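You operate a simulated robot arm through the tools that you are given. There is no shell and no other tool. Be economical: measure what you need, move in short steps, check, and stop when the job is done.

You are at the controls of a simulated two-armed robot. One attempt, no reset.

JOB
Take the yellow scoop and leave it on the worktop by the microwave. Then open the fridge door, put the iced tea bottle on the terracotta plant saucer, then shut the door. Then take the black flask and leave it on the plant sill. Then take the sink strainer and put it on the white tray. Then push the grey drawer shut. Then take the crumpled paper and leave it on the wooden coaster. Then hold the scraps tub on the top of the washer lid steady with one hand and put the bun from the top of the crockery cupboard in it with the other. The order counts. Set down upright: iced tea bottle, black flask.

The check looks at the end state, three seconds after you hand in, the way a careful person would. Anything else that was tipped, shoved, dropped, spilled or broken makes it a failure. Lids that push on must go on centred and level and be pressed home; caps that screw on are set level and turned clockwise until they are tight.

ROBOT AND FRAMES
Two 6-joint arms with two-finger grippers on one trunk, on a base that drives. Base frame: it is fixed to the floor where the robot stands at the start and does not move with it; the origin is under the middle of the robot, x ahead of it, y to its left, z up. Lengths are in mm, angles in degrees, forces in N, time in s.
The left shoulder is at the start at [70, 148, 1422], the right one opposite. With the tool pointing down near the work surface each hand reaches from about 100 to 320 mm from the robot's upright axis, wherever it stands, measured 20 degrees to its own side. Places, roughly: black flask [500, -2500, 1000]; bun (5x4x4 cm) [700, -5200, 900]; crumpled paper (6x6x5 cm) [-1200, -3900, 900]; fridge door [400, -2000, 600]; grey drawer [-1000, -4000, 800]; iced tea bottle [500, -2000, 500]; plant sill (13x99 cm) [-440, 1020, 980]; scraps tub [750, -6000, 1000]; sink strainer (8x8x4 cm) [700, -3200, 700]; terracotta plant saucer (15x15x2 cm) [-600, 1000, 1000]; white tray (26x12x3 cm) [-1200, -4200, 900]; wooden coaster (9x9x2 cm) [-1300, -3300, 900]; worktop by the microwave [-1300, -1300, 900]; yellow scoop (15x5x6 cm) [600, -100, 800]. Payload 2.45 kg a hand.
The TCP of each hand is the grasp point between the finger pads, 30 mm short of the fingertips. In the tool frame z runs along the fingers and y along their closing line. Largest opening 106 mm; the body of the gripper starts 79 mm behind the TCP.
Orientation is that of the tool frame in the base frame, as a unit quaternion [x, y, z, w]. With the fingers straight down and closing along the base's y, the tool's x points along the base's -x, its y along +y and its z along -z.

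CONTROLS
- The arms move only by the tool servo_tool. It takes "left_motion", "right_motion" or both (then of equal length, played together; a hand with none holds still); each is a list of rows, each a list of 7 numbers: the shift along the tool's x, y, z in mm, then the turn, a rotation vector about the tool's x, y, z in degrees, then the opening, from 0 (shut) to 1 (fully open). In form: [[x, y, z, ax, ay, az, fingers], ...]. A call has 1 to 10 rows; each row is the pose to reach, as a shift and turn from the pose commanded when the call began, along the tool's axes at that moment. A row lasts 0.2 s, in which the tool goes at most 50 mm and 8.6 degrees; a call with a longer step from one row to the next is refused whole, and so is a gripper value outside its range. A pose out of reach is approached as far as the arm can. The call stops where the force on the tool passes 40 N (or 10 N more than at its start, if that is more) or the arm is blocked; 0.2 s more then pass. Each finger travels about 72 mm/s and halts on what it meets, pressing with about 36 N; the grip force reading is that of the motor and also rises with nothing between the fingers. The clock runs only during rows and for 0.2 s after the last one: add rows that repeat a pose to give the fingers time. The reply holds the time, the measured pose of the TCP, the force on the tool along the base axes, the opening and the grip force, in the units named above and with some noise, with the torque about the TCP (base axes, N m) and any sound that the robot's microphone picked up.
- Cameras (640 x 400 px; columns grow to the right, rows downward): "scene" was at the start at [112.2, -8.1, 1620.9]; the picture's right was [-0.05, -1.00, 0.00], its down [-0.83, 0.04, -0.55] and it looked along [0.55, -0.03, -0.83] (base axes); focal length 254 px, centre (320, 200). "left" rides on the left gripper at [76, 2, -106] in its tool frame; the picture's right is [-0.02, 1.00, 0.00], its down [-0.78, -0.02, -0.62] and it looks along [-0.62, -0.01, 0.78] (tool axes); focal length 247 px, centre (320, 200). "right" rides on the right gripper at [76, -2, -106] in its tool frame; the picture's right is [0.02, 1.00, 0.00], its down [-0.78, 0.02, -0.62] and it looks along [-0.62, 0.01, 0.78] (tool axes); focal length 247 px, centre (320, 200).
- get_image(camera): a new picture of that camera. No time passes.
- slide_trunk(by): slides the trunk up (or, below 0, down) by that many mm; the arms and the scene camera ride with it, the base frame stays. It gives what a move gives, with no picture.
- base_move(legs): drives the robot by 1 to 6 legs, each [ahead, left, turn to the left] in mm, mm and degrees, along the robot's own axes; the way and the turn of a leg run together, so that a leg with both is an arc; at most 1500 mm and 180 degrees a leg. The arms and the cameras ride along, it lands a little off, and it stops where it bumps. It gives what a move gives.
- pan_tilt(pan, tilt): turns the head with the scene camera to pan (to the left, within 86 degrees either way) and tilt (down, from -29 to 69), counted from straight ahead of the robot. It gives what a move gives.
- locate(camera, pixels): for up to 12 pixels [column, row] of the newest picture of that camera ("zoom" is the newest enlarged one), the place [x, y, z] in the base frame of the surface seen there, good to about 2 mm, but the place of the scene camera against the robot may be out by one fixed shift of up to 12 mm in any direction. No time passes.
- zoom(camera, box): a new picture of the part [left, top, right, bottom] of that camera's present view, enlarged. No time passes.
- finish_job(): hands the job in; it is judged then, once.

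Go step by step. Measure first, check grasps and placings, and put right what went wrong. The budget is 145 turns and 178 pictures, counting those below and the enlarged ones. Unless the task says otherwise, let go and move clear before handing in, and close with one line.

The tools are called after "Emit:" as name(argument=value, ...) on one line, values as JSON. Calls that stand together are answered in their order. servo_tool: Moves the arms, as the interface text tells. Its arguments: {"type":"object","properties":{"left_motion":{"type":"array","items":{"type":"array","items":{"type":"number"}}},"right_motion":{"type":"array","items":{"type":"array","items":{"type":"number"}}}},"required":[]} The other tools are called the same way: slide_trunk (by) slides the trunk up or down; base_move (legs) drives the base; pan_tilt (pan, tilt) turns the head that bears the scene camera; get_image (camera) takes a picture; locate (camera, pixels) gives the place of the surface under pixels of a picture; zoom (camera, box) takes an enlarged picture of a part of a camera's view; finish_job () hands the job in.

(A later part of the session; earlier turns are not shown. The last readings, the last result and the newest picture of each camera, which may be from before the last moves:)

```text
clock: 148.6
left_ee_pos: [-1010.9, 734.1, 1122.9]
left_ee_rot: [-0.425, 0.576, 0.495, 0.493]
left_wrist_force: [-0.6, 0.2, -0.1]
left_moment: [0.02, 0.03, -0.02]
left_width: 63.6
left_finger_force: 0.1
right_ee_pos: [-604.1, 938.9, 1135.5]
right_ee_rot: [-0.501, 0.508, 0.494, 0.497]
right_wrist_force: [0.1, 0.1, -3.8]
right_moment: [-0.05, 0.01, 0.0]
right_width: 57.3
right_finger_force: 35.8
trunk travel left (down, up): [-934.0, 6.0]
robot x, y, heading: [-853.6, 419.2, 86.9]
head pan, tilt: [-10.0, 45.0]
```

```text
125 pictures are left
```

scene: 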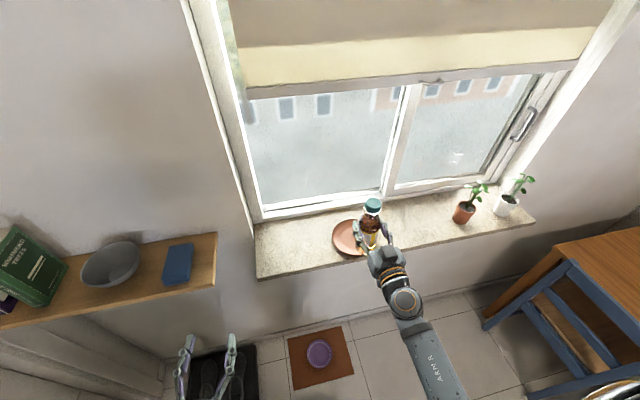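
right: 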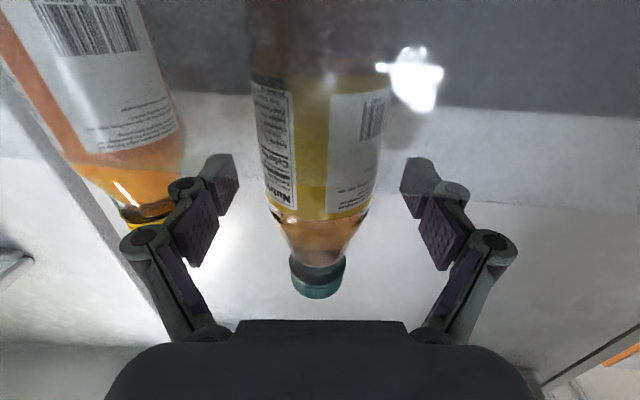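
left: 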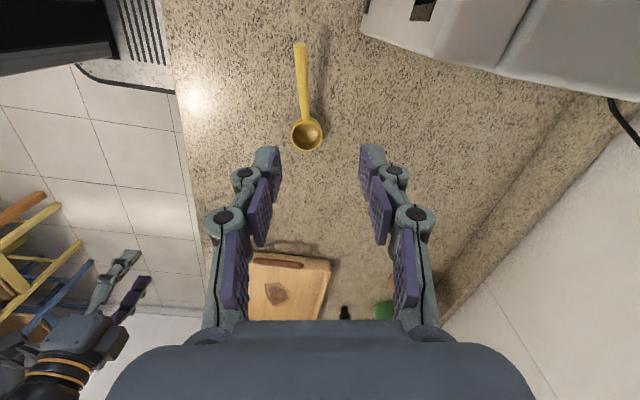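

I measure the saucer and the held bottle cap with the same camera for a relative fix.

Emit:
zoom(camera="scene", box=[310, 180, 430, 280])

Emit:
locate(camera="scene", pixels=[[334, 238], [346, 236], [350, 221], [348, 252], [373, 203], [371, 225], [345, 245], [300, 240], [296, 255]])

```text
4.00 times, centred on (370, 230) of scene
```

zoom: 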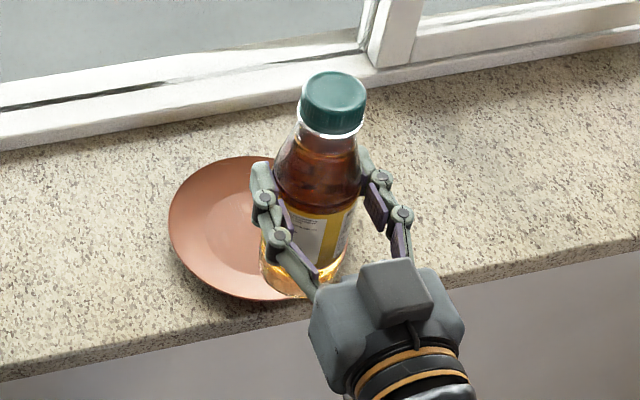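

```text
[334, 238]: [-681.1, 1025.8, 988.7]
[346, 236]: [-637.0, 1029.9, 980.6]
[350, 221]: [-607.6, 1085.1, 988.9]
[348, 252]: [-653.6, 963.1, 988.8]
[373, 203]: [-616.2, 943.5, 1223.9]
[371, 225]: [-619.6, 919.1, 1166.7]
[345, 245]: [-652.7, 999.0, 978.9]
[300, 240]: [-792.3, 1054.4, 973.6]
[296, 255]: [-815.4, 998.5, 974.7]
```

Relative to the held bottle the saucer centre is +10 x, +71 y. I drive that and recheck before lowering.

Emit:
base_move(legs=[[71, -6, 0]])

Emit:
servo_tool(right_motion=[[10, 0, 0, 0, 0, 0, 0.2], [20, 0, 0, 0, 0, 0, 0.2], [30, 0, 0, 0, 0, 0, 0.2], [35, 0, 0, 0, 0, 0, 0.2]])

Emit:
zoom(camera="scene", box=[310, 160, 430, 260])

```text
clock: 149.6
left_ee_pos: [-1001.3, 800.0, 1124.9]
left_ee_rot: [-0.424, 0.574, 0.496, 0.494]
left_wrist_force: [-0.4, -0.1, -0.4]
left_moment: [-0.01, 0.01, 0.02]
left_width: 63.7
left_finger_force: 0.0
right_ee_pos: [-594.7, 1003.2, 1139.4]
right_ee_rot: [-0.5, 0.507, 0.494, 0.499]
right_wrist_force: [0.1, -1.1, -4.4]
right_moment: [-0.05, 0.04, 0.0]
right_width: 57.2
right_finger_force: 36.4
trunk travel left (down, up): [-934.0, 6.0]
robot x, y, heading: [-846.9, 490.5, 86.8]
head pan, tilt: [-10.0, 45.0]
```

```text
clock: 150.6
left_ee_pos: [-1000.1, 806.0, 1122.5]
left_ee_rot: [-0.425, 0.576, 0.494, 0.494]
left_wrist_force: [0.3, -0.1, -0.1]
left_moment: [0.0, -0.03, 0.04]
left_width: 63.8
left_finger_force: 0.2
right_ee_pos: [-593.7, 1010.8, 1098.8]
right_ee_rot: [-0.501, 0.508, 0.494, 0.497]
right_wrist_force: [0.1, -0.1, -4.5]
right_moment: [-0.03, 0.0, 0.0]
right_width: 57.3
right_finger_force: 35.6
right hand out of reach, approached as far as the arm can: row 1, 2, 3
trunk travel left (down, up): [-934.0, 6.0]
robot x, y, heading: [-843.7, 490.2, 86.8]
head pan, tilt: [-10.0, 45.0]
```

```text
4.00 times, centred on (370, 210) of scene
```

zoom: 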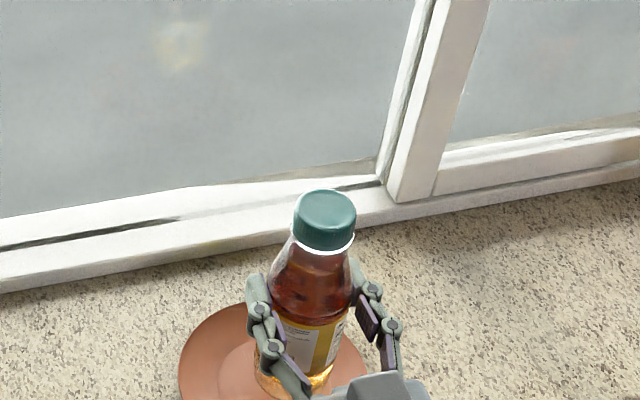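

The bottle is slightly right of the saucer centre; I shift 11 mm left and lower gently.

Emit:
servo_tool(right_motion=[[0, 6, 0, 0, 0, 0, 0.2], [0, 11, 0, 0, 0, 0, 0.2], [4, 11, 0, 0, 0, 0, 0.2], [8, 11, 0, 0, 0, 0, 0.2], [11, 11, 0, 0, 0, 0, 0.2], [11, 11, 0, 0, 0, 0, 0.2]])

Emit:
pan_tilt(pan=-14, tilt=52)

Emit:
zoom(camera="scene", box=[270, 130, 390, 250])

```text
clock: 152.0
left_ee_pos: [-999.8, 806.0, 1124.2]
left_ee_rot: [-0.424, 0.576, 0.495, 0.493]
left_wrist_force: [-0.4, 0.9, -0.2]
left_moment: [-0.03, -0.01, -0.04]
left_width: 63.8
left_finger_force: 0.0
right_ee_pos: [-605.4, 1008.7, 1089.1]
right_ee_rot: [-0.501, 0.508, 0.494, 0.497]
right_wrist_force: [0.4, 0.5, -4.2]
right_moment: [-0.06, 0.02, -0.02]
right_width: 57.3
right_finger_force: 35.8
trunk travel left (down, up): [-934.0, 6.0]
robot x, y, heading: [-846.0, 490.3, 86.9]
head pan, tilt: [-10.0, 45.0]
```

```text
clock: 152.7
left_ee_pos: [-999.0, 807.0, 1123.2]
left_ee_rot: [-0.424, 0.576, 0.495, 0.492]
left_wrist_force: [0.5, 0.9, -0.9]
left_moment: [0.01, -0.01, 0.0]
left_width: 63.5
left_finger_force: 0.0
right_ee_pos: [-604.8, 1007.7, 1089.1]
right_ee_rot: [-0.501, 0.508, 0.494, 0.497]
right_wrist_force: [0.1, -0.1, -3.8]
right_moment: [-0.04, 0.05, -0.01]
right_width: 57.3
right_finger_force: 36.2
trunk travel left (down, up): [-934.0, 6.0]
robot x, y, heading: [-844.0, 483.2, 87.0]
head pan, tilt: [-14.0, 52.0]
```

```text
3.33 times, centred on (330, 190) of scene
```

zoom: 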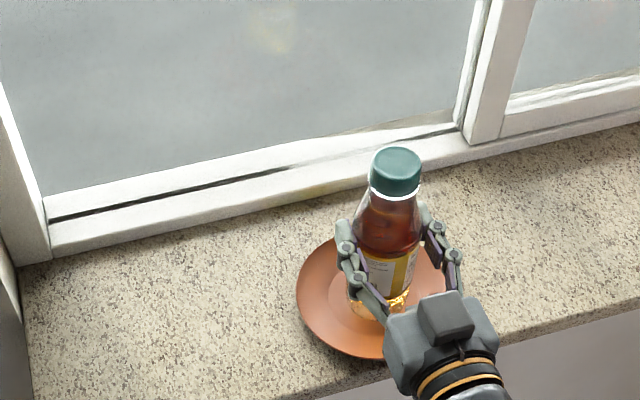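

Centred well over the saucer. I lower in small steps until contact.

Emit:
servo_tool(right_motion=[[2, 0, 0, 0, 0, 0, 0.2], [4, 0, 0, 0, 0, 0, 0.2], [5, 0, 0, 0, 0, 0, 0.2], [6, 0, 0, 0, 0, 0, 0.2]])

```text
clock: 153.7
left_ee_pos: [-999.2, 805.8, 1123.0]
left_ee_rot: [-0.425, 0.576, 0.495, 0.493]
left_wrist_force: [0.5, -0.2, 0.8]
left_moment: [0.0, 0.01, 0.03]
left_width: 63.7
left_finger_force: 0.1
right_ee_pos: [-605.9, 1008.1, 1082.7]
right_ee_rot: [-0.502, 0.508, 0.494, 0.496]
right_wrist_force: [-0.1, 0.5, -3.4]
right_moment: [-0.05, 0.01, -0.02]
right_width: 57.5
right_finger_force: 36.9
trunk travel left (down, up): [-934.0, 6.0]
robot x, y, heading: [-847.6, 490.0, 86.9]
head pan, tilt: [-14.0, 52.0]
```

Emit:
servo_tool(right_motion=[[2, 0, 0, 0, 0, 0, 0.2], [3, 0, 0, 0, 0, 0, 0.2], [4, 0, 0, 0, 0, 0, 0.2], [5, 0, 0, 0, 0, 0, 0.2]])

```text
clock: 154.7
left_ee_pos: [-999.8, 803.8, 1123.9]
left_ee_rot: [-0.424, 0.576, 0.495, 0.494]
left_wrist_force: [0.4, -0.1, 1.2]
left_moment: [0.02, -0.03, 0.02]
left_width: 63.6
left_finger_force: 0.0
right_ee_pos: [-604.9, 1008.9, 1081.0]
right_ee_rot: [-0.499, 0.507, 0.494, 0.499]
right_wrist_force: [1.3, 0.7, 8.0]
right_moment: [-0.11, -0.33, 0.03]
right_width: 57.3
right_finger_force: 35.8
trunk travel left (down, up): [-934.0, 6.0]
robot x, y, heading: [-844.2, 488.9, 86.9]
head pan, tilt: [-14.0, 52.0]
```

Contact made (force +8 N). I relieve 2 mm, open, and withdraw straight back.

Emit:
servo_tool(right_motion=[[-3, 0, 0, 0, 0, 0, 0.4], [-3, 0, 0, 0, 0, 0, 0.6], [-3, 0, 0, 0, 0, 0, 0.85], [-3, 0, 0, 0, 0, 0, 0.85], [-3, 0, -40, 0, 0, 0, 0.85], [-3, 0, -80, 0, 0, 0, 0.85], [-3, 0, -110, 0, 0, 0, 0.85]])

Emit:
zoom(camera="scene", box=[270, 130, 390, 250])

```text
clock: 156.3
left_ee_pos: [-1000.3, 805.3, 1123.3]
left_ee_rot: [-0.425, 0.575, 0.495, 0.493]
left_wrist_force: [-0.1, -0.3, 0.3]
left_moment: [0.05, -0.01, 0.03]
left_width: 63.7
left_finger_force: 0.0
right_ee_pos: [-606.6, 897.4, 1083.4]
right_ee_rot: [-0.5, 0.508, 0.494, 0.498]
right_wrist_force: [0.5, 0.2, 0.6]
right_moment: [0.0, 0.03, -0.02]
right_width: 90.0
right_finger_force: 0.0
trunk travel left (down, up): [-934.0, 6.0]
robot x, y, heading: [-848.2, 490.7, 86.9]
head pan, tilt: [-14.0, 52.0]
```

```text
3.33 times, centred on (330, 190) of scene
```

zoom: 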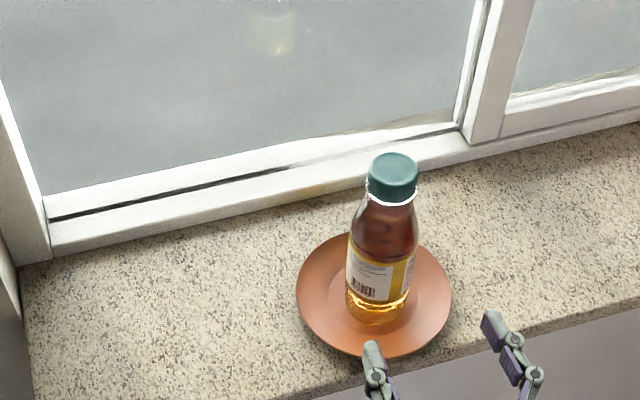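

The tea bottle stands upright on the saucer. I back off and return to the fridge's north side to shut the door with the right hand.

Emit:
base_move(legs=[[-300, 0, 0], [-1400, -290, 0], [-150, 0, 0], [0, 0, -87]])

Emit:
slide_trunk(by=-400)

Emit:
servo_tool(right_motion=[[5, 0, 30, 0, 0, 0, 0.4], [10, 0, 60, 0, 0, 0, 0.0], [15, 0, 90, 0, 0, 0, 0.0], [20, 0, 110, 0, 0, 0, 0.0]])

Emit:
pan_tilt(pan=-20, tilt=35)

Emit:
get_image(camera="scene")

```text
clock: 159.6
left_ee_pos: [-993.0, 436.6, 1123.9]
left_ee_rot: [-0.417, 0.58, 0.489, 0.501]
left_wrist_force: [0.3, -0.2, 0.0]
left_moment: [-0.01, 0.0, 0.03]
left_width: 63.6
left_finger_force: 0.0
right_ee_pos: [-597.6, 520.7, 1084.2]
right_ee_rot: [-0.494, 0.514, 0.487, 0.504]
right_wrist_force: [-0.3, 0.2, 0.0]
right_moment: [-0.04, 0.02, 0.03]
right_width: 89.9
right_finger_force: 0.2
trunk travel left (down, up): [-934.0, 6.0]
robot x, y, heading: [-843.2, 118.6, 85.3]
head pan, tilt: [-14.0, 52.0]
stopped in leg 2: the robot was blocked; the commanded pose is now the measured one
```

```text
clock: 163.4
left_ee_pos: [-992.8, 437.4, 723.6]
left_ee_rot: [-0.417, 0.581, 0.488, 0.5]
left_wrist_force: [-0.4, -0.5, -0.5]
left_moment: [0.0, 0.01, -0.01]
left_width: 63.6
left_finger_force: 0.0
right_ee_pos: [-597.2, 522.5, 683.1]
right_ee_rot: [-0.495, 0.515, 0.487, 0.503]
right_wrist_force: [0.1, 0.4, -0.7]
right_moment: [0.01, -0.01, 0.02]
right_width: 90.0
right_finger_force: 0.0
trunk travel left (down, up): [-534.0, 406.0]
robot x, y, heading: [-846.0, 121.2, 85.7]
head pan, tilt: [-14.0, 52.0]
```

```text
clock: 164.4
left_ee_pos: [-993.5, 439.3, 723.3]
left_ee_rot: [-0.417, 0.581, 0.488, 0.499]
left_wrist_force: [0.4, -0.8, -0.6]
left_moment: [-0.03, 0.0, 0.02]
left_width: 63.7
left_finger_force: 0.0
right_ee_pos: [-593.5, 630.7, 659.6]
right_ee_rot: [-0.495, 0.514, 0.488, 0.502]
right_wrist_force: [0.3, -0.1, -1.2]
right_moment: [0.0, 0.0, -0.01]
right_width: 0.0
right_finger_force: 29.1
trunk travel left (down, up): [-534.0, 406.0]
robot x, y, heading: [-845.6, 118.6, 85.4]
head pan, tilt: [-14.0, 52.0]
```

```text
clock: 165.2
left_ee_pos: [-992.7, 439.0, 723.7]
left_ee_rot: [-0.417, 0.581, 0.488, 0.499]
left_wrist_force: [-1.2, 0.7, -0.5]
left_moment: [0.01, 0.02, -0.02]
left_width: 63.5
left_finger_force: 0.1
right_ee_pos: [-592.2, 630.6, 661.0]
right_ee_rot: [-0.495, 0.514, 0.487, 0.503]
right_wrist_force: [-0.3, 0.1, 0.2]
right_moment: [0.02, 0.03, 0.02]
right_width: 0.0
right_finger_force: 28.4
trunk travel left (down, up): [-534.0, 406.0]
robot x, y, heading: [-846.6, 120.6, 85.6]
head pan, tilt: [-20.0, 35.0]
```

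```text
120 pictures are left
```

scene: 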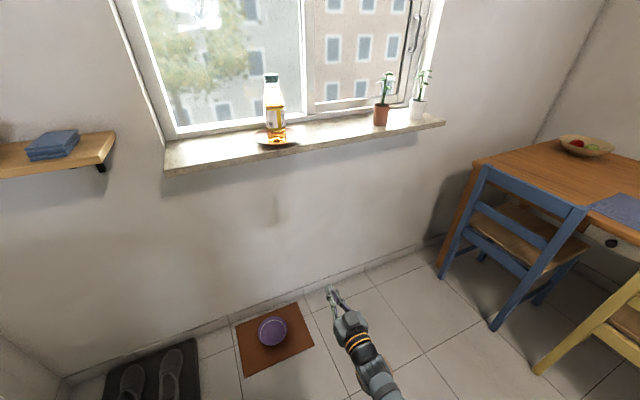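

The base bumped behind (counter end). I strafe right first, then reverse down the corridor and turn.

Emit:
base_move(legs=[[20, -270, 4.5], [-1480, -20, 0], [0, 0, -90]])

Emit:
get_image(camera="scene")

```text
clock: 178.0
left_ee_pos: [-255.7, -1191.4, 722.5]
left_ee_rot: [0.096, 0.709, 0.012, 0.698]
left_wrist_force: [0.5, 0.1, 0.9]
left_moment: [-0.01, -0.01, -0.02]
left_width: 63.7
left_finger_force: 0.1
right_ee_pos: [-40.2, -1580.5, 660.5]
right_ee_rot: [-0.006, 0.714, 0.008, 0.7]
right_wrist_force: [-0.7, 0.4, 0.1]
right_moment: [-0.02, -0.01, 0.02]
right_width: 0.0
right_finger_force: 28.1
trunk travel left (down, up): [-534.0, 406.0]
robot x, y, heading: [-565.1, -1359.0, -1.2]
head pan, tilt: [-20.0, 35.0]
```

```text
119 pictures are left
```

scene: 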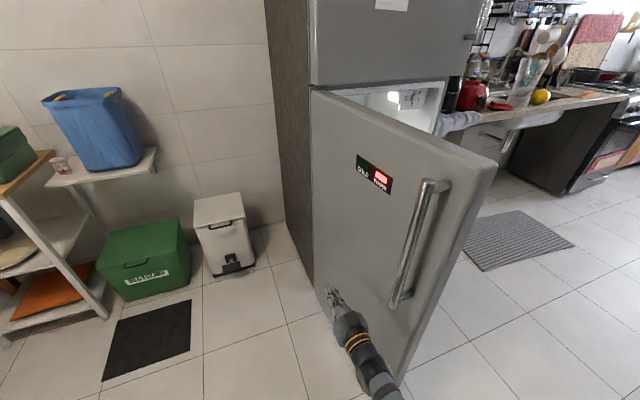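

The hand is just north of the door's outer face. I sweep along the closing arc with the closed fist below the handle.

Emit:
base_move(legs=[[-70, -80, 1.2], [-14, -93, 0], [45, -157, 0], [95, -132, 0]])

Emit:
get_image(camera="scene")

```text
clock: 181.9
left_ee_pos: [-204.0, -1648.1, 722.2]
left_ee_rot: [0.086, 0.71, 0.02, 0.698]
left_wrist_force: [0.5, 0.1, 0.5]
left_moment: [-0.01, 0.03, 0.04]
left_width: 63.5
left_finger_force: 0.0
right_ee_pos: [21.0, -2031.2, 658.1]
right_ee_rot: [-0.015, 0.714, 0.018, 0.7]
right_wrist_force: [0.2, 0.0, 0.3]
right_moment: [0.01, -0.01, 0.05]
right_width: 0.2
right_finger_force: 28.5
trunk travel left (down, up): [-534.0, 406.0]
robot x, y, heading: [-507.8, -1819.0, 0.4]
head pan, tilt: [-20.0, 35.0]
```

```text
118 pictures are left
```

scene: 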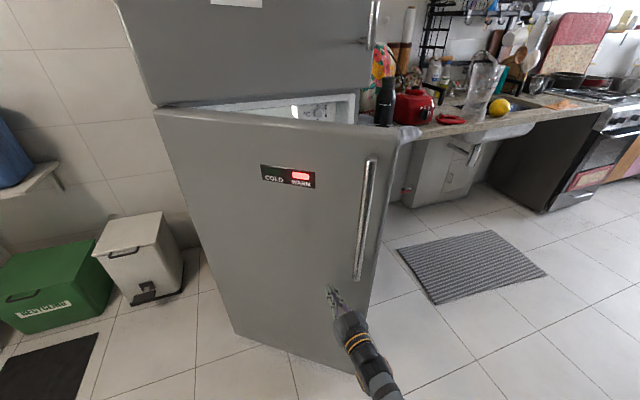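

The door follows (≈35° left). I continue to push it shut.

Emit:
base_move(legs=[[130, -104, 0], [118, -35, 0], [45, -5, 0]])

Emit:
get_image(camera="scene")

```text
clock: 184.7
left_ee_pos: [86.8, -1791.6, 722.0]
left_ee_rot: [0.087, 0.711, 0.02, 0.698]
left_wrist_force: [-0.3, 0.8, 1.2]
left_moment: [-0.04, -0.02, -0.04]
left_width: 63.5
left_finger_force: 0.0
right_ee_pos: [312.7, -2175.1, 659.1]
right_ee_rot: [-0.016, 0.714, 0.018, 0.7]
right_wrist_force: [0.4, -0.3, 0.4]
right_moment: [0.0, 0.0, -0.01]
right_width: 0.0
right_finger_force: 28.4
trunk travel left (down, up): [-534.0, 406.0]
robot x, y, heading: [-218.6, -1962.3, 0.1]
head pan, tilt: [-20.0, 35.0]
```

```text
117 pictures are left
```

scene: 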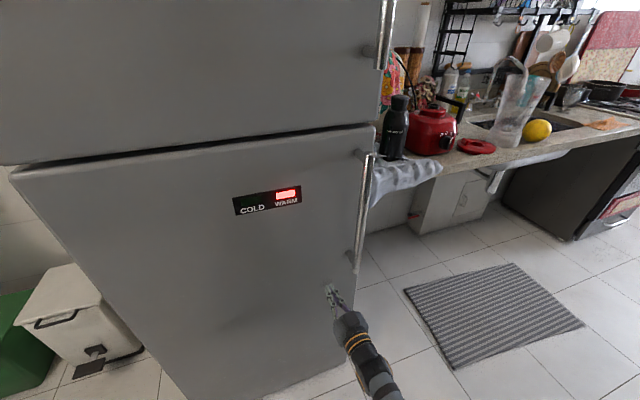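

Indicator still red; I press on with the arm to seat the door.

Emit:
servo_tool(right_motion=[[0, 0, 5, 0, 0, 0, 0], [0, 0, 10, 0, 0, 0, 0], [0, 0, 15, 0, 0, 0, 0], [0, 0, 20, 0, 0, 0, 0], [0, 0, 25, 0, 0, 0, 0]])

Emit:
get_image(camera="scene")

```text
clock: 185.8
left_ee_pos: [83.0, -1790.5, 724.7]
left_ee_rot: [0.088, 0.709, 0.02, 0.7]
left_wrist_force: [-0.4, -0.1, 0.5]
left_moment: [-0.01, -0.02, 0.04]
left_width: 63.6
left_finger_force: 0.0
right_ee_pos: [327.2, -2175.6, 659.4]
right_ee_rot: [-0.014, 0.714, 0.016, 0.7]
right_wrist_force: [-22.5, 0.9, 9.0]
right_moment: [-0.05, -0.46, -0.09]
right_width: 0.0
right_finger_force: 29.0
trunk travel left (down, up): [-534.0, 406.0]
robot x, y, heading: [-219.0, -1961.8, 0.1]
head pan, tilt: [-20.0, 35.0]
stopped in row 5 (right hand): the force on the tool passed its limit at 48 N (the readings are from after the stop); the commanded pose is now the measured one
```

```text
116 pictures are left
```

scene: 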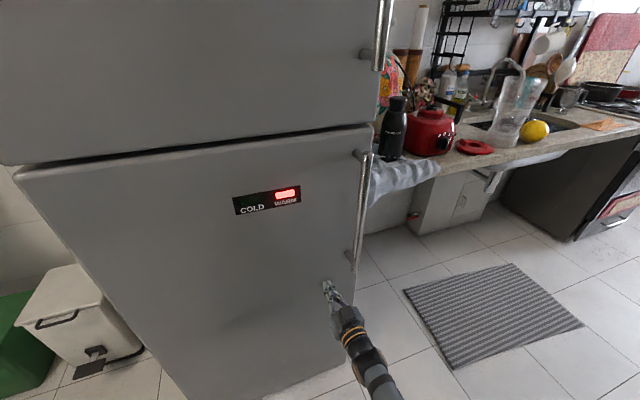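

Firm stop at 48 N; the light may lag (interior is warm). I compare the door face with the freezer door's.

Emit:
servo_tool(right_motion=[[0, 0, -40, 0, 0, 0, 0], [0, 0, -80, 0, 0, 0, 0]])

Emit:
get_image(camera="scene")

Emit:
locate(camera="scene", pixels=[[200, 110], [200, 250], [340, 130], [335, 180], [365, 180], [330, 240], [80, 220], [396, 120]])

```text
clock: 186.4
left_ee_pos: [87.3, -1792.9, 723.3]
left_ee_rot: [0.088, 0.71, 0.019, 0.698]
left_wrist_force: [0.0, -0.6, 0.1]
left_moment: [0.0, -0.01, -0.05]
left_width: 63.6
left_finger_force: 0.0
right_ee_pos: [247.8, -2178.1, 657.8]
right_ee_rot: [-0.014, 0.715, 0.016, 0.698]
right_wrist_force: [0.2, 0.2, 0.9]
right_moment: [0.0, -0.01, 0.0]
right_width: 0.1
right_finger_force: 27.9
trunk travel left (down, up): [-534.0, 406.0]
robot x, y, heading: [-221.5, -1962.0, 0.1]
head pan, tilt: [-20.0, 35.0]
```

```text
115 pictures are left
```

scene: 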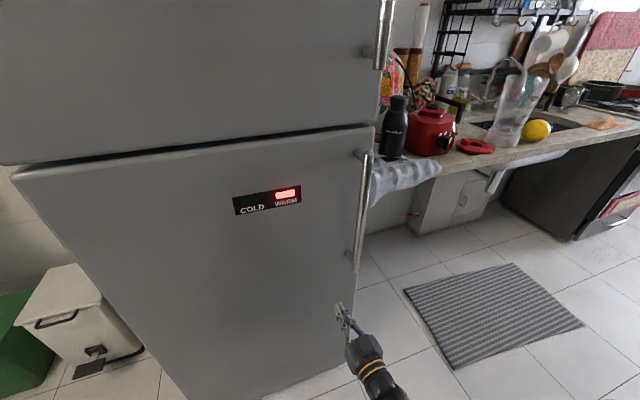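

```text
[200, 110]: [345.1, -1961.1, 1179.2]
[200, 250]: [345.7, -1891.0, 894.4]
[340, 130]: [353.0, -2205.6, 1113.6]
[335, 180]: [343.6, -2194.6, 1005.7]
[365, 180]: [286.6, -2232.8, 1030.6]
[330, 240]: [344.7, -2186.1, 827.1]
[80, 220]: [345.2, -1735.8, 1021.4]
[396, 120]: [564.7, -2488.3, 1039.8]
```

The door is flush (x≈345, as before). Next the black flask at (393,128): I retract the left hand more, and measure the flask.

Emit:
servo_tool(left_motion=[[0, 0, -25, 0, 0, 0, 0.6], [0, 0, -50, 0, 0, 0, 0.6], [0, 0, -75, 0, 0, 0, 0.6], [0, 0, -100, 0, 0, 0, 0.6], [0, 0, -100, 0, 0, 0, 0.6]])

Emit:
zoom(camera="scene", box=[360, 60, 460, 210])

Emit:
locate(camera="scene", pixels=[[397, 98], [395, 110], [392, 130], [390, 145], [388, 157], [380, 140], [403, 140], [378, 160], [415, 155], [384, 85]])

```text
clock: 187.6
left_ee_pos: [50.1, -1795.7, 697.8]
left_ee_rot: [0.088, 0.71, 0.021, 0.698]
left_wrist_force: [0.4, 0.8, 0.1]
left_moment: [-0.01, -0.01, -0.01]
left_width: 64.0
left_finger_force: 0.1
left hand out of reach, approached as far as the arm can: row 1, 2, 3, 4, 5
right_ee_pos: [246.8, -2178.1, 657.6]
right_ee_rot: [-0.014, 0.716, 0.017, 0.698]
right_wrist_force: [-0.3, 0.3, -1.0]
right_moment: [-0.02, 0.02, -0.05]
right_width: 0.0
right_finger_force: 28.7
trunk travel left (down, up): [-534.0, 406.0]
robot x, y, heading: [-220.4, -1965.8, 0.2]
head pan, tilt: [-20.0, 35.0]
```

```text
2.67 times, centred on (410, 135) of scene
```

zoom: 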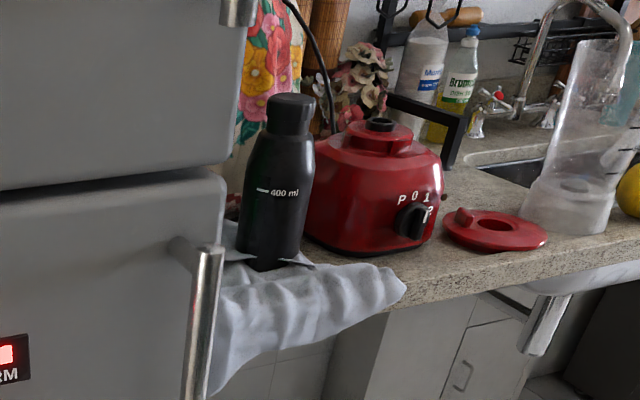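

```text
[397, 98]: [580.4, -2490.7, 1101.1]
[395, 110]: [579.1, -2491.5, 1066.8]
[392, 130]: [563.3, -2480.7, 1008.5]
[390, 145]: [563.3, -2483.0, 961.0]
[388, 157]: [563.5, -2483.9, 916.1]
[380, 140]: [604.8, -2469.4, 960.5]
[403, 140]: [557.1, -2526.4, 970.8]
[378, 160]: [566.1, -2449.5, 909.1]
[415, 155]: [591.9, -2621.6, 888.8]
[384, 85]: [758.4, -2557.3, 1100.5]
```

Flask ≈[602,-2497], z 903–1103. I strafe right, raise the trunk so the hand is at flask mid-height, open it and look.

Emit:
base_move(legs=[[0, -315, 0]])

Emit:
slide_trunk(by=335)

Emit:
servo_tool(right_motion=[[0, 0, 0, 0, 0, 0, 0.3], [0, 0, 0, 0, 0, 0, 0.6], [0, 0, 0, 0, 0, 0, 0.9], [0, 0, 0, 0, 0, 0, 0.9]])

Emit:
get_image(camera="scene")

Emit:
get_image(camera="right")

```text
clock: 189.8
left_ee_pos: [52.5, -2114.8, 698.1]
left_ee_rot: [0.084, 0.71, 0.023, 0.698]
left_wrist_force: [0.3, -0.5, -0.2]
left_moment: [0.02, 0.01, 0.04]
left_width: 63.7
left_finger_force: 0.1
right_ee_pos: [252.7, -2494.2, 657.4]
right_ee_rot: [-0.016, 0.716, 0.02, 0.698]
right_wrist_force: [0.1, 0.2, -0.3]
right_moment: [0.02, -0.03, 0.03]
right_width: 0.2
right_finger_force: 28.8
trunk travel left (down, up): [-534.0, 406.0]
robot x, y, heading: [-215.9, -2284.7, 0.3]
head pan, tilt: [-20.0, 35.0]
```

```text
clock: 193.1
left_ee_pos: [51.8, -2112.9, 1033.6]
left_ee_rot: [0.085, 0.711, 0.022, 0.698]
left_wrist_force: [-0.6, 0.3, -0.1]
left_moment: [0.0, 0.0, -0.01]
left_width: 63.4
left_finger_force: 0.2
right_ee_pos: [252.2, -2495.8, 992.3]
right_ee_rot: [-0.017, 0.716, 0.02, 0.698]
right_wrist_force: [0.3, -0.3, -0.6]
right_moment: [-0.01, 0.02, 0.0]
right_width: 0.2
right_finger_force: 28.8
trunk travel left (down, up): [-869.0, 71.0]
robot x, y, heading: [-221.3, -2283.7, 0.6]
head pan, tilt: [-20.0, 35.0]
```

```text
clock: 194.1
left_ee_pos: [51.0, -2113.9, 1034.3]
left_ee_rot: [0.084, 0.711, 0.023, 0.698]
left_wrist_force: [0.3, 0.4, -0.4]
left_moment: [0.02, -0.04, 0.0]
left_width: 63.8
left_finger_force: 0.0
right_ee_pos: [250.9, -2495.4, 992.8]
right_ee_rot: [-0.018, 0.716, 0.02, 0.697]
right_wrist_force: [0.2, 0.1, -0.3]
right_moment: [-0.01, 0.01, 0.05]
right_width: 95.5
right_finger_force: 0.1
trunk travel left (down, up): [-869.0, 71.0]
robot x, y, heading: [-214.8, -2284.6, 0.7]
head pan, tilt: [-20.0, 35.0]
```

```text
113 pictures are left
```

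scene: 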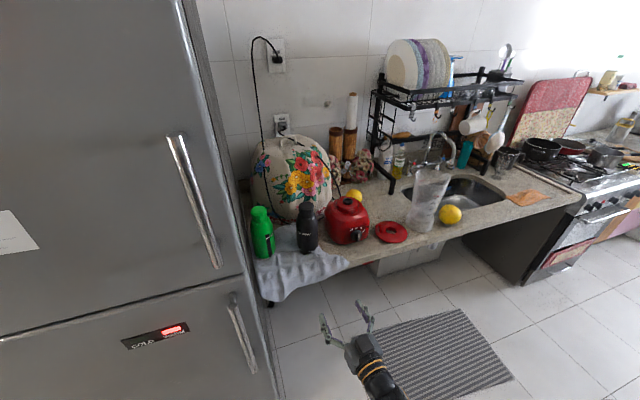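

```text
112 pictures are left
```

right: 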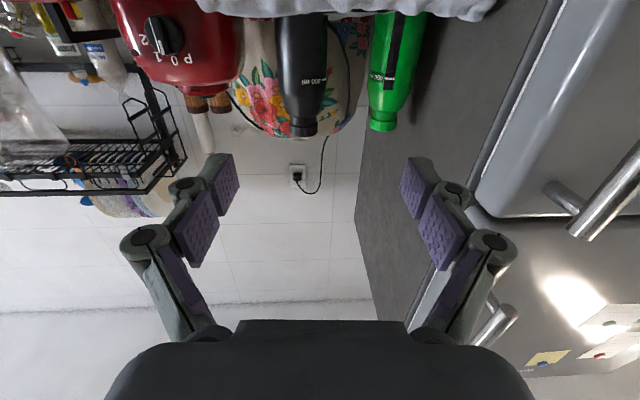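

I measure the flask and its neighbours from the wrist camera (upside down).

Emit:
locate(camera="right", pixels=[[302, 130], [303, 90], [303, 60], [303, 30], [280, 40], [326, 40], [372, 60], [400, 60], [240, 50], [215, 70], [303, 15]])

Emit:
zoom(camera="scene", box=[230, 180, 390, 300])

```text
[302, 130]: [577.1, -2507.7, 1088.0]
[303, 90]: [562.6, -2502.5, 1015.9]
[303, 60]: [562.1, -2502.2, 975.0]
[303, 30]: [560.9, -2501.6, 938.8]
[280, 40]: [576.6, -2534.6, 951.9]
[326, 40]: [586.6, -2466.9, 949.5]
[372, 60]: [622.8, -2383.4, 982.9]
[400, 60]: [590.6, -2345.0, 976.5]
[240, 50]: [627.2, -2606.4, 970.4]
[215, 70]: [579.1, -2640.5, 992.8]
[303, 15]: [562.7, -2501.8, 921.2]
```

```text
3.33 times, centred on (310, 240) of scene
```

zoom: 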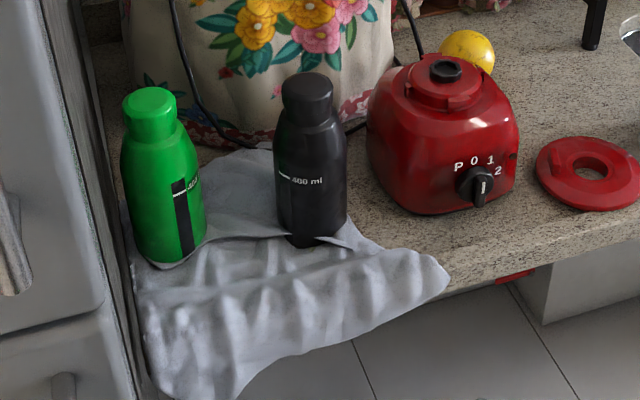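

Flask centre [598,-2501], radius 36, good gaps on both sides. I drive 222 mm forward, then reach with the arm.

Emit:
base_move(legs=[[222, -8, -0.5]])

Emit:
servo_tool(right_motion=[[2, 0, 25, 0, 0, 0, 0.9], [4, 0, 50, 0, 0, 0, 0.9], [5, 0, 75, 0, 0, 0, 0.9], [6, 0, 100, 0, 0, 0, 0.9], [6, 0, 100, 0, 0, 0, 0.9]])

Emit:
get_image(camera="right")

```text
clock: 195.8
left_ee_pos: [272.0, -2123.7, 1034.5]
left_ee_rot: [0.088, 0.71, 0.02, 0.699]
left_wrist_force: [-0.6, 0.8, 0.6]
left_moment: [0.0, -0.04, -0.02]
left_width: 63.5
left_finger_force: 0.0
right_ee_pos: [470.6, -2505.8, 994.0]
right_ee_rot: [-0.014, 0.716, 0.017, 0.698]
right_wrist_force: [0.6, -0.2, 0.1]
right_moment: [0.0, 0.0, -0.02]
right_width: 95.7
right_finger_force: 0.0
trunk travel left (down, up): [-869.0, 71.0]
robot x, y, heading: [2.0, -2285.8, 0.2]
head pan, tilt: [-20.0, 35.0]
```

```text
clock: 197.0
left_ee_pos: [273.6, -2122.1, 1033.6]
left_ee_rot: [0.087, 0.71, 0.02, 0.698]
left_wrist_force: [-0.3, -0.2, 0.0]
left_moment: [0.03, -0.01, 0.03]
left_width: 63.6
left_finger_force: 0.1
right_ee_pos: [569.8, -2501.4, 984.7]
right_ee_rot: [-0.015, 0.716, 0.017, 0.698]
right_wrist_force: [0.1, 0.1, -0.5]
right_moment: [0.0, -0.01, 0.01]
right_width: 95.4
right_finger_force: 0.1
trunk travel left (down, up): [-869.0, 71.0]
robot x, y, heading: [4.8, -2292.0, 0.0]
head pan, tilt: [-20.0, 35.0]
```

```text
110 pictures are left
```

right: 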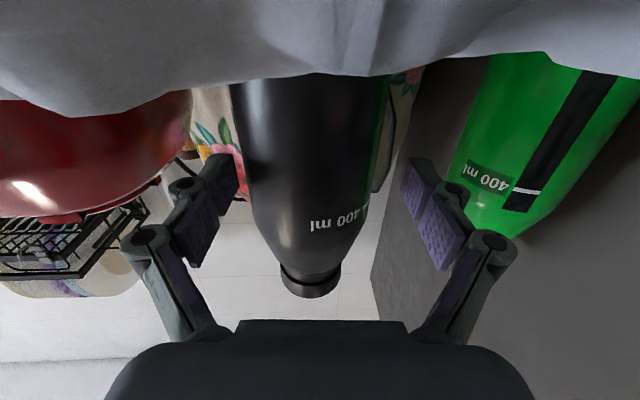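

Flask is centred between the fingers. I advance 25 mm more and close.

Emit:
servo_tool(right_motion=[[0, 0, 15, 0, 0, 0, 0.9], [0, 0, 26, 0, 0, 0, 0.9], [0, 0, 26, 0, 0, 0, 0.6], [0, 0, 26, 0, 0, 0, 0.3], [0, 0, 26, 0, 0, 0, 0.3], [0, 0, 26, 0, 0, 0, 0.3]])

Emit:
slide_trunk(by=65)

Emit:
get_image(camera="scene")

```text
clock: 198.4
left_ee_pos: [267.6, -2121.9, 1035.4]
left_ee_rot: [0.087, 0.708, 0.02, 0.701]
left_wrist_force: [-1.0, -0.2, -0.2]
left_moment: [-0.01, 0.02, -0.02]
left_width: 63.7
left_finger_force: 0.0
right_ee_pos: [589.6, -2499.0, 989.1]
right_ee_rot: [-0.015, 0.713, 0.017, 0.701]
right_wrist_force: [-27.7, -3.6, 24.5]
right_moment: [-0.14, 5.35, 0.48]
right_width: 80.5
right_finger_force: 35.9
trunk travel left (down, up): [-869.0, 71.0]
robot x, y, heading: [6.0, -2289.7, 0.2]
head pan, tilt: [-20.0, 35.0]
```

```text
clock: 199.4
left_ee_pos: [275.9, -2123.2, 1098.0]
left_ee_rot: [0.087, 0.711, 0.02, 0.698]
left_wrist_force: [0.5, 0.6, -0.4]
left_moment: [0.02, 0.01, -0.04]
left_width: 63.6
left_finger_force: 0.1
right_ee_pos: [598.4, -2498.4, 1047.5]
right_ee_rot: [-0.014, 0.716, 0.017, 0.697]
right_wrist_force: [0.1, 0.5, -3.2]
right_moment: [-0.03, 0.05, 0.0]
right_width: 80.7
right_finger_force: 35.7
trunk travel left (down, up): [-934.0, 6.0]
robot x, y, heading: [1.6, -2289.5, 0.1]
head pan, tilt: [-20.0, 35.0]
```

```text
109 pictures are left
```

scene: 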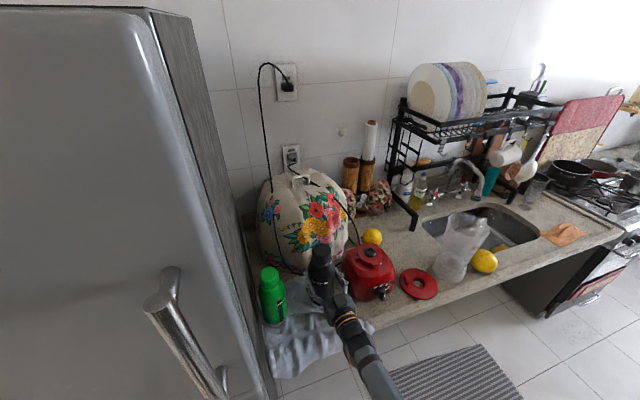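

The flask is gripped and lifted. I back out, turn and drive to the sill.

Emit:
base_move(legs=[[-500, 0, 0], [0, 0, 90], [1500, 60, 0], [1050, 60, 0]])

Emit:
servo_tool(right_motion=[[-15, 0, 0, 0, 0, 0, 0.3], [-30, 0, -5, 0, 0, 0, 0.3], [-50, 0, -15, 0, 0, 0, 0.3], [-70, 0, -25, 0, 0, 0, 0.3], [-70, 0, -25, 0, 0, 0, 0.3]])

Emit:
pan_tilt(pan=-15, tilt=35)

Emit:
get_image(camera="scene")

```text
refused: leg 3 is longer than a leg can be; nothing moved
```

```text
clock: 200.6
left_ee_pos: [275.1, -2123.4, 1097.9]
left_ee_rot: [0.088, 0.711, 0.02, 0.698]
left_wrist_force: [0.8, -0.4, -0.6]
left_moment: [-0.03, -0.01, -0.03]
left_width: 63.6
left_finger_force: 0.2
right_ee_pos: [575.2, -2501.6, 1118.7]
right_ee_rot: [-0.014, 0.715, 0.017, 0.698]
right_wrist_force: [-0.1, 0.2, -2.9]
right_moment: [0.01, 0.04, 0.01]
right_width: 80.8
right_finger_force: 36.1
right hand out of reach, approached as far as the arm can: row 4
trunk travel left (down, up): [-934.0, 6.0]
robot x, y, heading: [5.8, -2293.3, 0.0]
head pan, tilt: [-20.0, 35.0]
```

```text
clock: 201.3
left_ee_pos: [275.6, -2124.0, 1098.4]
left_ee_rot: [0.087, 0.711, 0.02, 0.698]
left_wrist_force: [-0.7, -0.8, 0.6]
left_moment: [0.03, -0.01, -0.01]
left_width: 63.3
left_finger_force: 0.0
right_ee_pos: [573.9, -2501.2, 1118.5]
right_ee_rot: [-0.015, 0.716, 0.017, 0.698]
right_wrist_force: [-0.7, 0.3, -2.6]
right_moment: [-0.02, 0.0, -0.01]
right_width: 80.7
right_finger_force: 36.7
trunk travel left (down, up): [-934.0, 6.0]
robot x, y, heading: [3.2, -2290.3, 0.2]
head pan, tilt: [-15.0, 35.0]
```

```text
108 pictures are left
```

scene: 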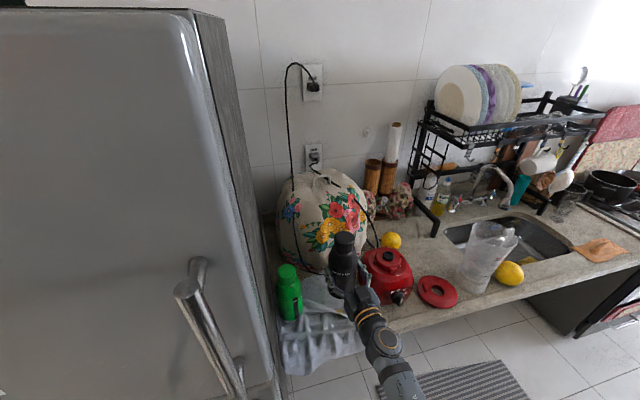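

The legs were refused as slightly too long; the hand did rise to z≈1119. I resend the drive with shorter legs.

Emit:
base_move(legs=[[-500, 0, 0], [0, 0, 90], [1300, 55, 0], [1250, 55, 0]])

Emit:
get_image(camera="scene")

```text
clock: 220.2
left_ee_pos: [-813.7, 534.7, 1098.2]
left_ee_rot: [-0.445, 0.56, 0.511, 0.476]
left_wrist_force: [-0.8, 0.5, 1.0]
left_moment: [0.02, -0.02, 0.02]
left_width: 63.6
left_finger_force: 0.0
right_ee_pos: [-438.4, 839.9, 1119.1]
right_ee_rot: [0.52, -0.492, -0.509, -0.478]
right_wrist_force: [0.0, -0.7, -3.6]
right_moment: [-0.03, -0.03, -0.01]
right_width: 80.9
right_finger_force: 35.9
trunk travel left (down, up): [-934.0, 6.0]
robot x, y, heading: [-640.7, 264.7, 91.1]
head pan, tilt: [-15.0, 35.0]
```

```text
107 pictures are left
```

scene: 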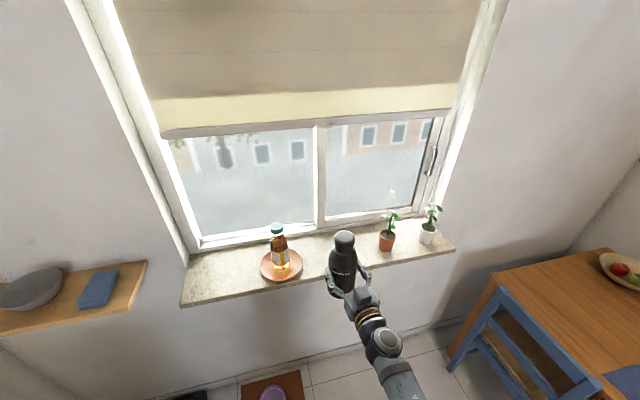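

I check the sill extents against the held flask before placing it near x≈-390.

Emit:
locate(camera="scene", pixels=[[344, 236], [342, 265], [318, 245], [315, 268], [320, 236], [330, 230], [300, 265], [386, 240], [299, 280], [368, 262]])

Emit:
zoom(camera="scene", box=[240, 200, 440, 320])

```text
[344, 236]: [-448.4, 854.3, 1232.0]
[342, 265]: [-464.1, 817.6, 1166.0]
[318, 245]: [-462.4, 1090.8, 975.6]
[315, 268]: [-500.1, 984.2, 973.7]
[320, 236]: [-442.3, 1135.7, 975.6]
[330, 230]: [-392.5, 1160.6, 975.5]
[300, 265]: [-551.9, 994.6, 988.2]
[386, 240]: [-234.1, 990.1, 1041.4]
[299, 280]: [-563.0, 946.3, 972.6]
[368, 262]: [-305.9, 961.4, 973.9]
```

```text
3.20 times, centred on (340, 260) of scene
```

zoom: 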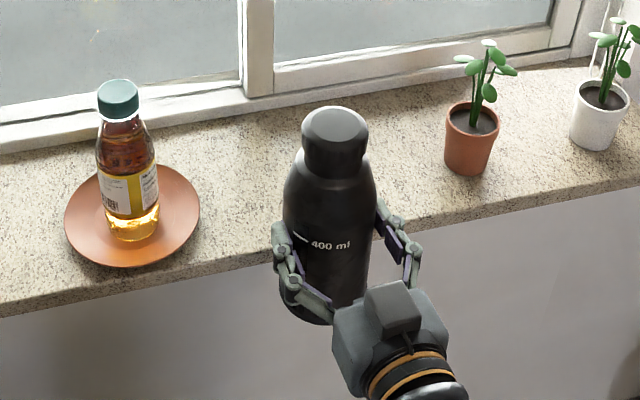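

I drive ahead 171 and right 46 so the flask is over the sill between saucer and plants.

Emit:
base_move(legs=[[170, -46, 0]])

Emit:
servo_tool(right_motion=[[12, 0, 0, 0, 0, 0, 0.3], [24, 0, 0, 0, 0, 0, 0.3], [34, 0, 0, 0, 0, 0, 0.3], [42, 0, 0, 0, 0, 0, 0.3], [42, 0, 0, 0, 0, 0, 0.3]])

Emit:
pan_tilt(pan=-18, tilt=50)

Emit:
zoom(camera="scene", box=[240, 130, 420, 270])

```text
clock: 221.7
left_ee_pos: [-771.6, 703.0, 1099.1]
left_ee_rot: [-0.446, 0.559, 0.512, 0.476]
left_wrist_force: [-1.6, 0.0, 0.4]
left_moment: [0.0, 0.0, -0.01]
left_width: 63.6
left_finger_force: 0.0
right_ee_pos: [-398.5, 1009.9, 1120.8]
right_ee_rot: [0.52, -0.491, -0.51, -0.478]
right_wrist_force: [-0.6, 0.4, -2.9]
right_moment: [-0.09, -0.01, 0.01]
right_width: 80.8
right_finger_force: 35.5
trunk travel left (down, up): [-934.0, 6.0]
robot x, y, heading: [-597.9, 436.9, 90.8]
head pan, tilt: [-15.0, 35.0]
```

```text
clock: 222.8
left_ee_pos: [-771.2, 705.5, 1098.9]
left_ee_rot: [-0.446, 0.56, 0.513, 0.474]
left_wrist_force: [-0.2, 0.2, -0.5]
left_moment: [-0.01, -0.02, 0.0]
left_width: 63.6
left_finger_force: 0.1
right_ee_pos: [-397.6, 1010.4, 1076.3]
right_ee_rot: [0.521, -0.491, -0.51, -0.477]
right_wrist_force: [0.1, 0.7, -3.4]
right_moment: [-0.08, 0.0, 0.0]
right_width: 80.9
right_finger_force: 35.7
right hand out of reach, approached as far as the arm can: row 1, 2
trunk travel left (down, up): [-934.0, 6.0]
robot x, y, heading: [-597.4, 438.7, 91.1]
head pan, tilt: [-15.0, 35.0]
```

```text
clock: 223.6
left_ee_pos: [-770.3, 705.3, 1097.5]
left_ee_rot: [-0.445, 0.561, 0.512, 0.475]
left_wrist_force: [-0.5, -0.2, 0.0]
left_moment: [0.01, 0.01, 0.01]
left_width: 63.7
left_finger_force: 0.1
right_ee_pos: [-398.0, 1011.4, 1076.4]
right_ee_rot: [0.521, -0.492, -0.509, -0.477]
right_wrist_force: [0.8, 0.1, -3.0]
right_moment: [-0.07, -0.02, 0.01]
right_width: 81.0
right_finger_force: 36.4
trunk travel left (down, up): [-934.0, 6.0]
robot x, y, heading: [-598.5, 434.2, 91.1]
head pan, tilt: [-18.0, 50.0]
```

```text
2.86 times, centred on (330, 200) of scene
```

zoom: 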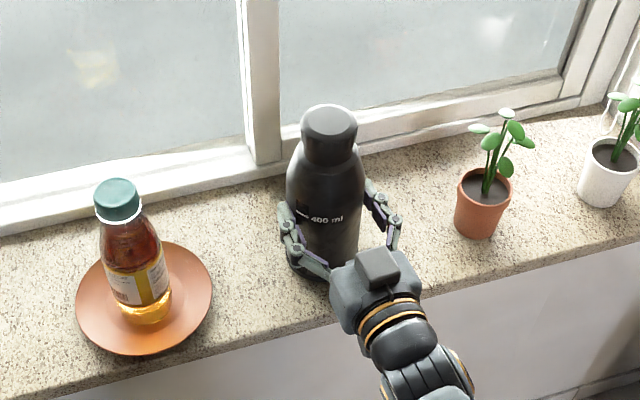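

Aligned. I lower in small steps to contact.

Emit:
servo_tool(right_motion=[[3, 0, 0, 0, 0, 0, 0.3], [6, 0, 0, 0, 0, 0, 0.3], [8, 0, 0, 0, 0, 0, 0.3], [10, 0, 0, 0, 0, 0, 0.3]])

```text
clock: 224.6
left_ee_pos: [-771.6, 702.7, 1099.9]
left_ee_rot: [-0.445, 0.56, 0.512, 0.476]
left_wrist_force: [-0.6, 0.4, 0.6]
left_moment: [0.0, -0.04, -0.01]
left_width: 63.5
left_finger_force: 0.1
right_ee_pos: [-398.8, 1010.4, 1073.3]
right_ee_rot: [0.518, -0.487, -0.514, -0.48]
right_wrist_force: [6.0, 7.3, 30.4]
right_moment: [0.2, -0.56, 0.03]
right_width: 80.8
right_finger_force: 36.4
trunk travel left (down, up): [-934.0, 6.0]
robot x, y, heading: [-594.8, 436.4, 90.9]
head pan, tilt: [-18.0, 50.0]
```

Contact near z≈1075 (30 N); I ease up to a light contact and look closely at the flask's foot.

Emit:
servo_tool(right_motion=[[-4, 0, 0, 0, 0, 0, 0.3], [-7, 0, 0, 0, 0, 0, 0.3], [-7, 0, 0, 0, 0, 0, 0.3]])

Emit:
zoom(camera="scene", box=[300, 150, 380, 230])

Emit:
get_image(camera="right")

```text
clock: 225.4
left_ee_pos: [-772.4, 705.2, 1097.6]
left_ee_rot: [-0.445, 0.56, 0.512, 0.475]
left_wrist_force: [-0.4, -0.2, -0.3]
left_moment: [0.01, -0.03, 0.04]
left_width: 63.4
left_finger_force: 0.0
right_ee_pos: [-399.7, 1009.7, 1073.4]
right_ee_rot: [0.521, -0.493, -0.509, -0.477]
right_wrist_force: [2.4, 4.7, 11.3]
right_moment: [0.92, -0.21, -0.02]
right_width: 80.8
right_finger_force: 36.1
trunk travel left (down, up): [-934.0, 6.0]
robot x, y, heading: [-595.0, 436.0, 90.9]
head pan, tilt: [-18.0, 50.0]
```

```text
5.00 times, centred on (340, 190) of scene
```

zoom: 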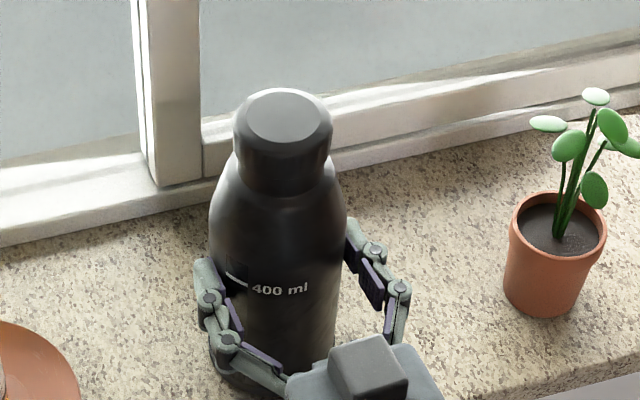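

```text
103 pictures are left
```

right: 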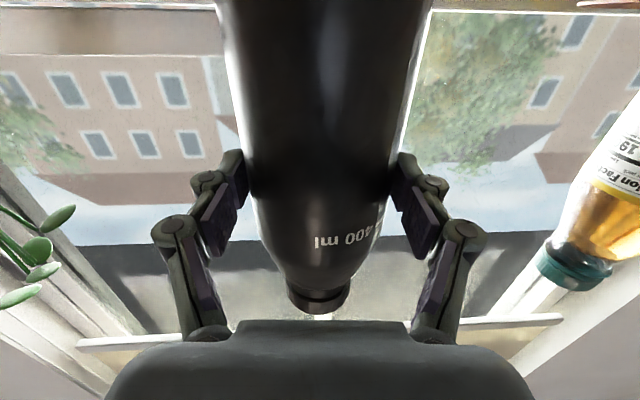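

Flask looks upright and rests on the sill. I ease 2 mm more and open.

Emit:
servo_tool(right_motion=[[-2, 0, 0, 0, 0, 0, 0.75], [-2, 0, 0, 0, 0, 0, 0.8], [-2, 0, 0, 0, 0, 0, 0.95], [-2, 0, 0, 0, 0, 0, 0.95], [-2, 0, -30, 0, 0, 0, 0.95], [-2, 0, -60, 0, 0, 0, 0.95], [-2, 0, -90, 0, 0, 0, 0.95], [-2, 0, -110, 0, 0, 0, 0.95]])

Emit:
zoom(camera="scene", box=[240, 130, 420, 270])

```text
clock: 227.2
left_ee_pos: [-771.1, 704.1, 1099.3]
left_ee_rot: [-0.446, 0.56, 0.512, 0.475]
left_wrist_force: [0.1, 0.4, -0.1]
left_moment: [-0.03, 0.01, 0.01]
left_width: 63.7
left_finger_force: 0.1
right_ee_pos: [-391.4, 900.4, 1081.4]
right_ee_rot: [0.52, -0.491, -0.51, -0.478]
right_wrist_force: [-0.4, 0.3, 0.2]
right_moment: [0.0, -0.02, 0.0]
right_width: 100.8
right_finger_force: 0.1
trunk travel left (down, up): [-934.0, 6.0]
robot x, y, heading: [-599.4, 435.4, 91.5]
head pan, tilt: [-18.0, 50.0]
```

```text
2.86 times, centred on (330, 200) of scene
```

zoom: 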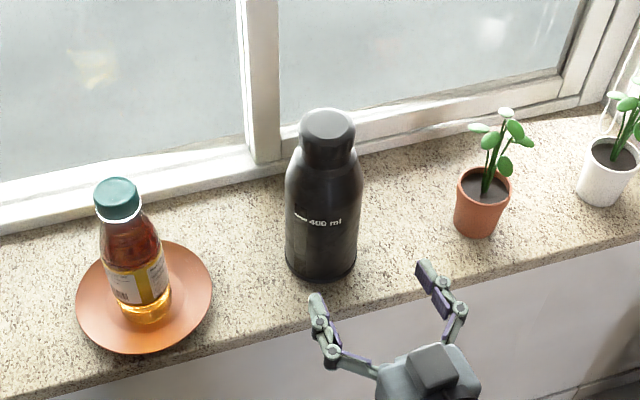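

The flask stands upright on the sill. Next, the sink strainer: I reverse down the corridor to the sink and face it.

Emit:
base_move(legs=[[-1200, 0, -1.4], [-1200, 0, 0], [-1050, 0, 0], [0, 0, -90]])

Emit:
pan_tilt(pan=-10, tilt=40)

Emit:
get_image(camera="scene")

```text
clock: 248.1
left_ee_pos: [-352.0, -2911.9, 1098.8]
left_ee_rot: [0.109, 0.707, -0.001, 0.698]
left_wrist_force: [-1.3, 0.4, 0.6]
left_moment: [-0.03, -0.04, 0.02]
left_width: 63.7
left_finger_force: 0.0
right_ee_pos: [-186.8, -3306.1, 1079.1]
right_ee_rot: [0.008, 0.717, -0.005, 0.697]
right_wrist_force: [-0.8, -0.2, -0.5]
right_moment: [0.02, -0.02, 0.02]
right_width: 101.0
right_finger_force: 0.1
trunk travel left (down, up): [-934.0, 6.0]
robot x, y, heading: [-628.5, -3058.7, -3.5]
head pan, tilt: [-18.0, 50.0]
```

```text
clock: 248.8
left_ee_pos: [-353.4, -2912.4, 1098.9]
left_ee_rot: [0.11, 0.707, -0.002, 0.698]
left_wrist_force: [0.7, -0.7, -0.6]
left_moment: [0.0, 0.0, -0.01]
left_width: 63.6
left_finger_force: 0.1
right_ee_pos: [-187.8, -3305.9, 1080.7]
right_ee_rot: [0.007, 0.716, -0.004, 0.698]
right_wrist_force: [-0.6, -0.4, -0.1]
right_moment: [-0.01, 0.02, -0.04]
right_width: 100.8
right_finger_force: 0.1
trunk travel left (down, up): [-934.0, 6.0]
robot x, y, heading: [-631.8, -3065.8, -3.5]
head pan, tilt: [-10.0, 40.0]
```

```text
101 pictures are left
```

scene: 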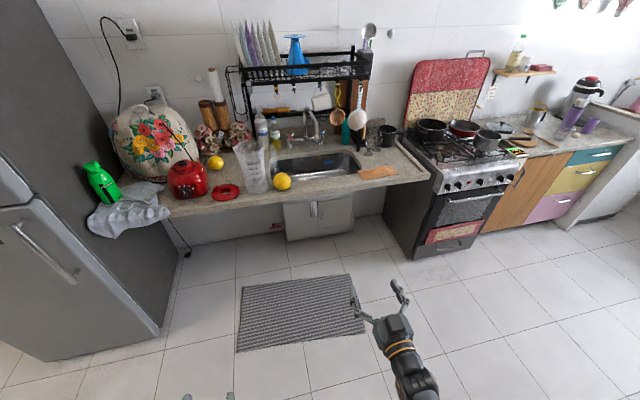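

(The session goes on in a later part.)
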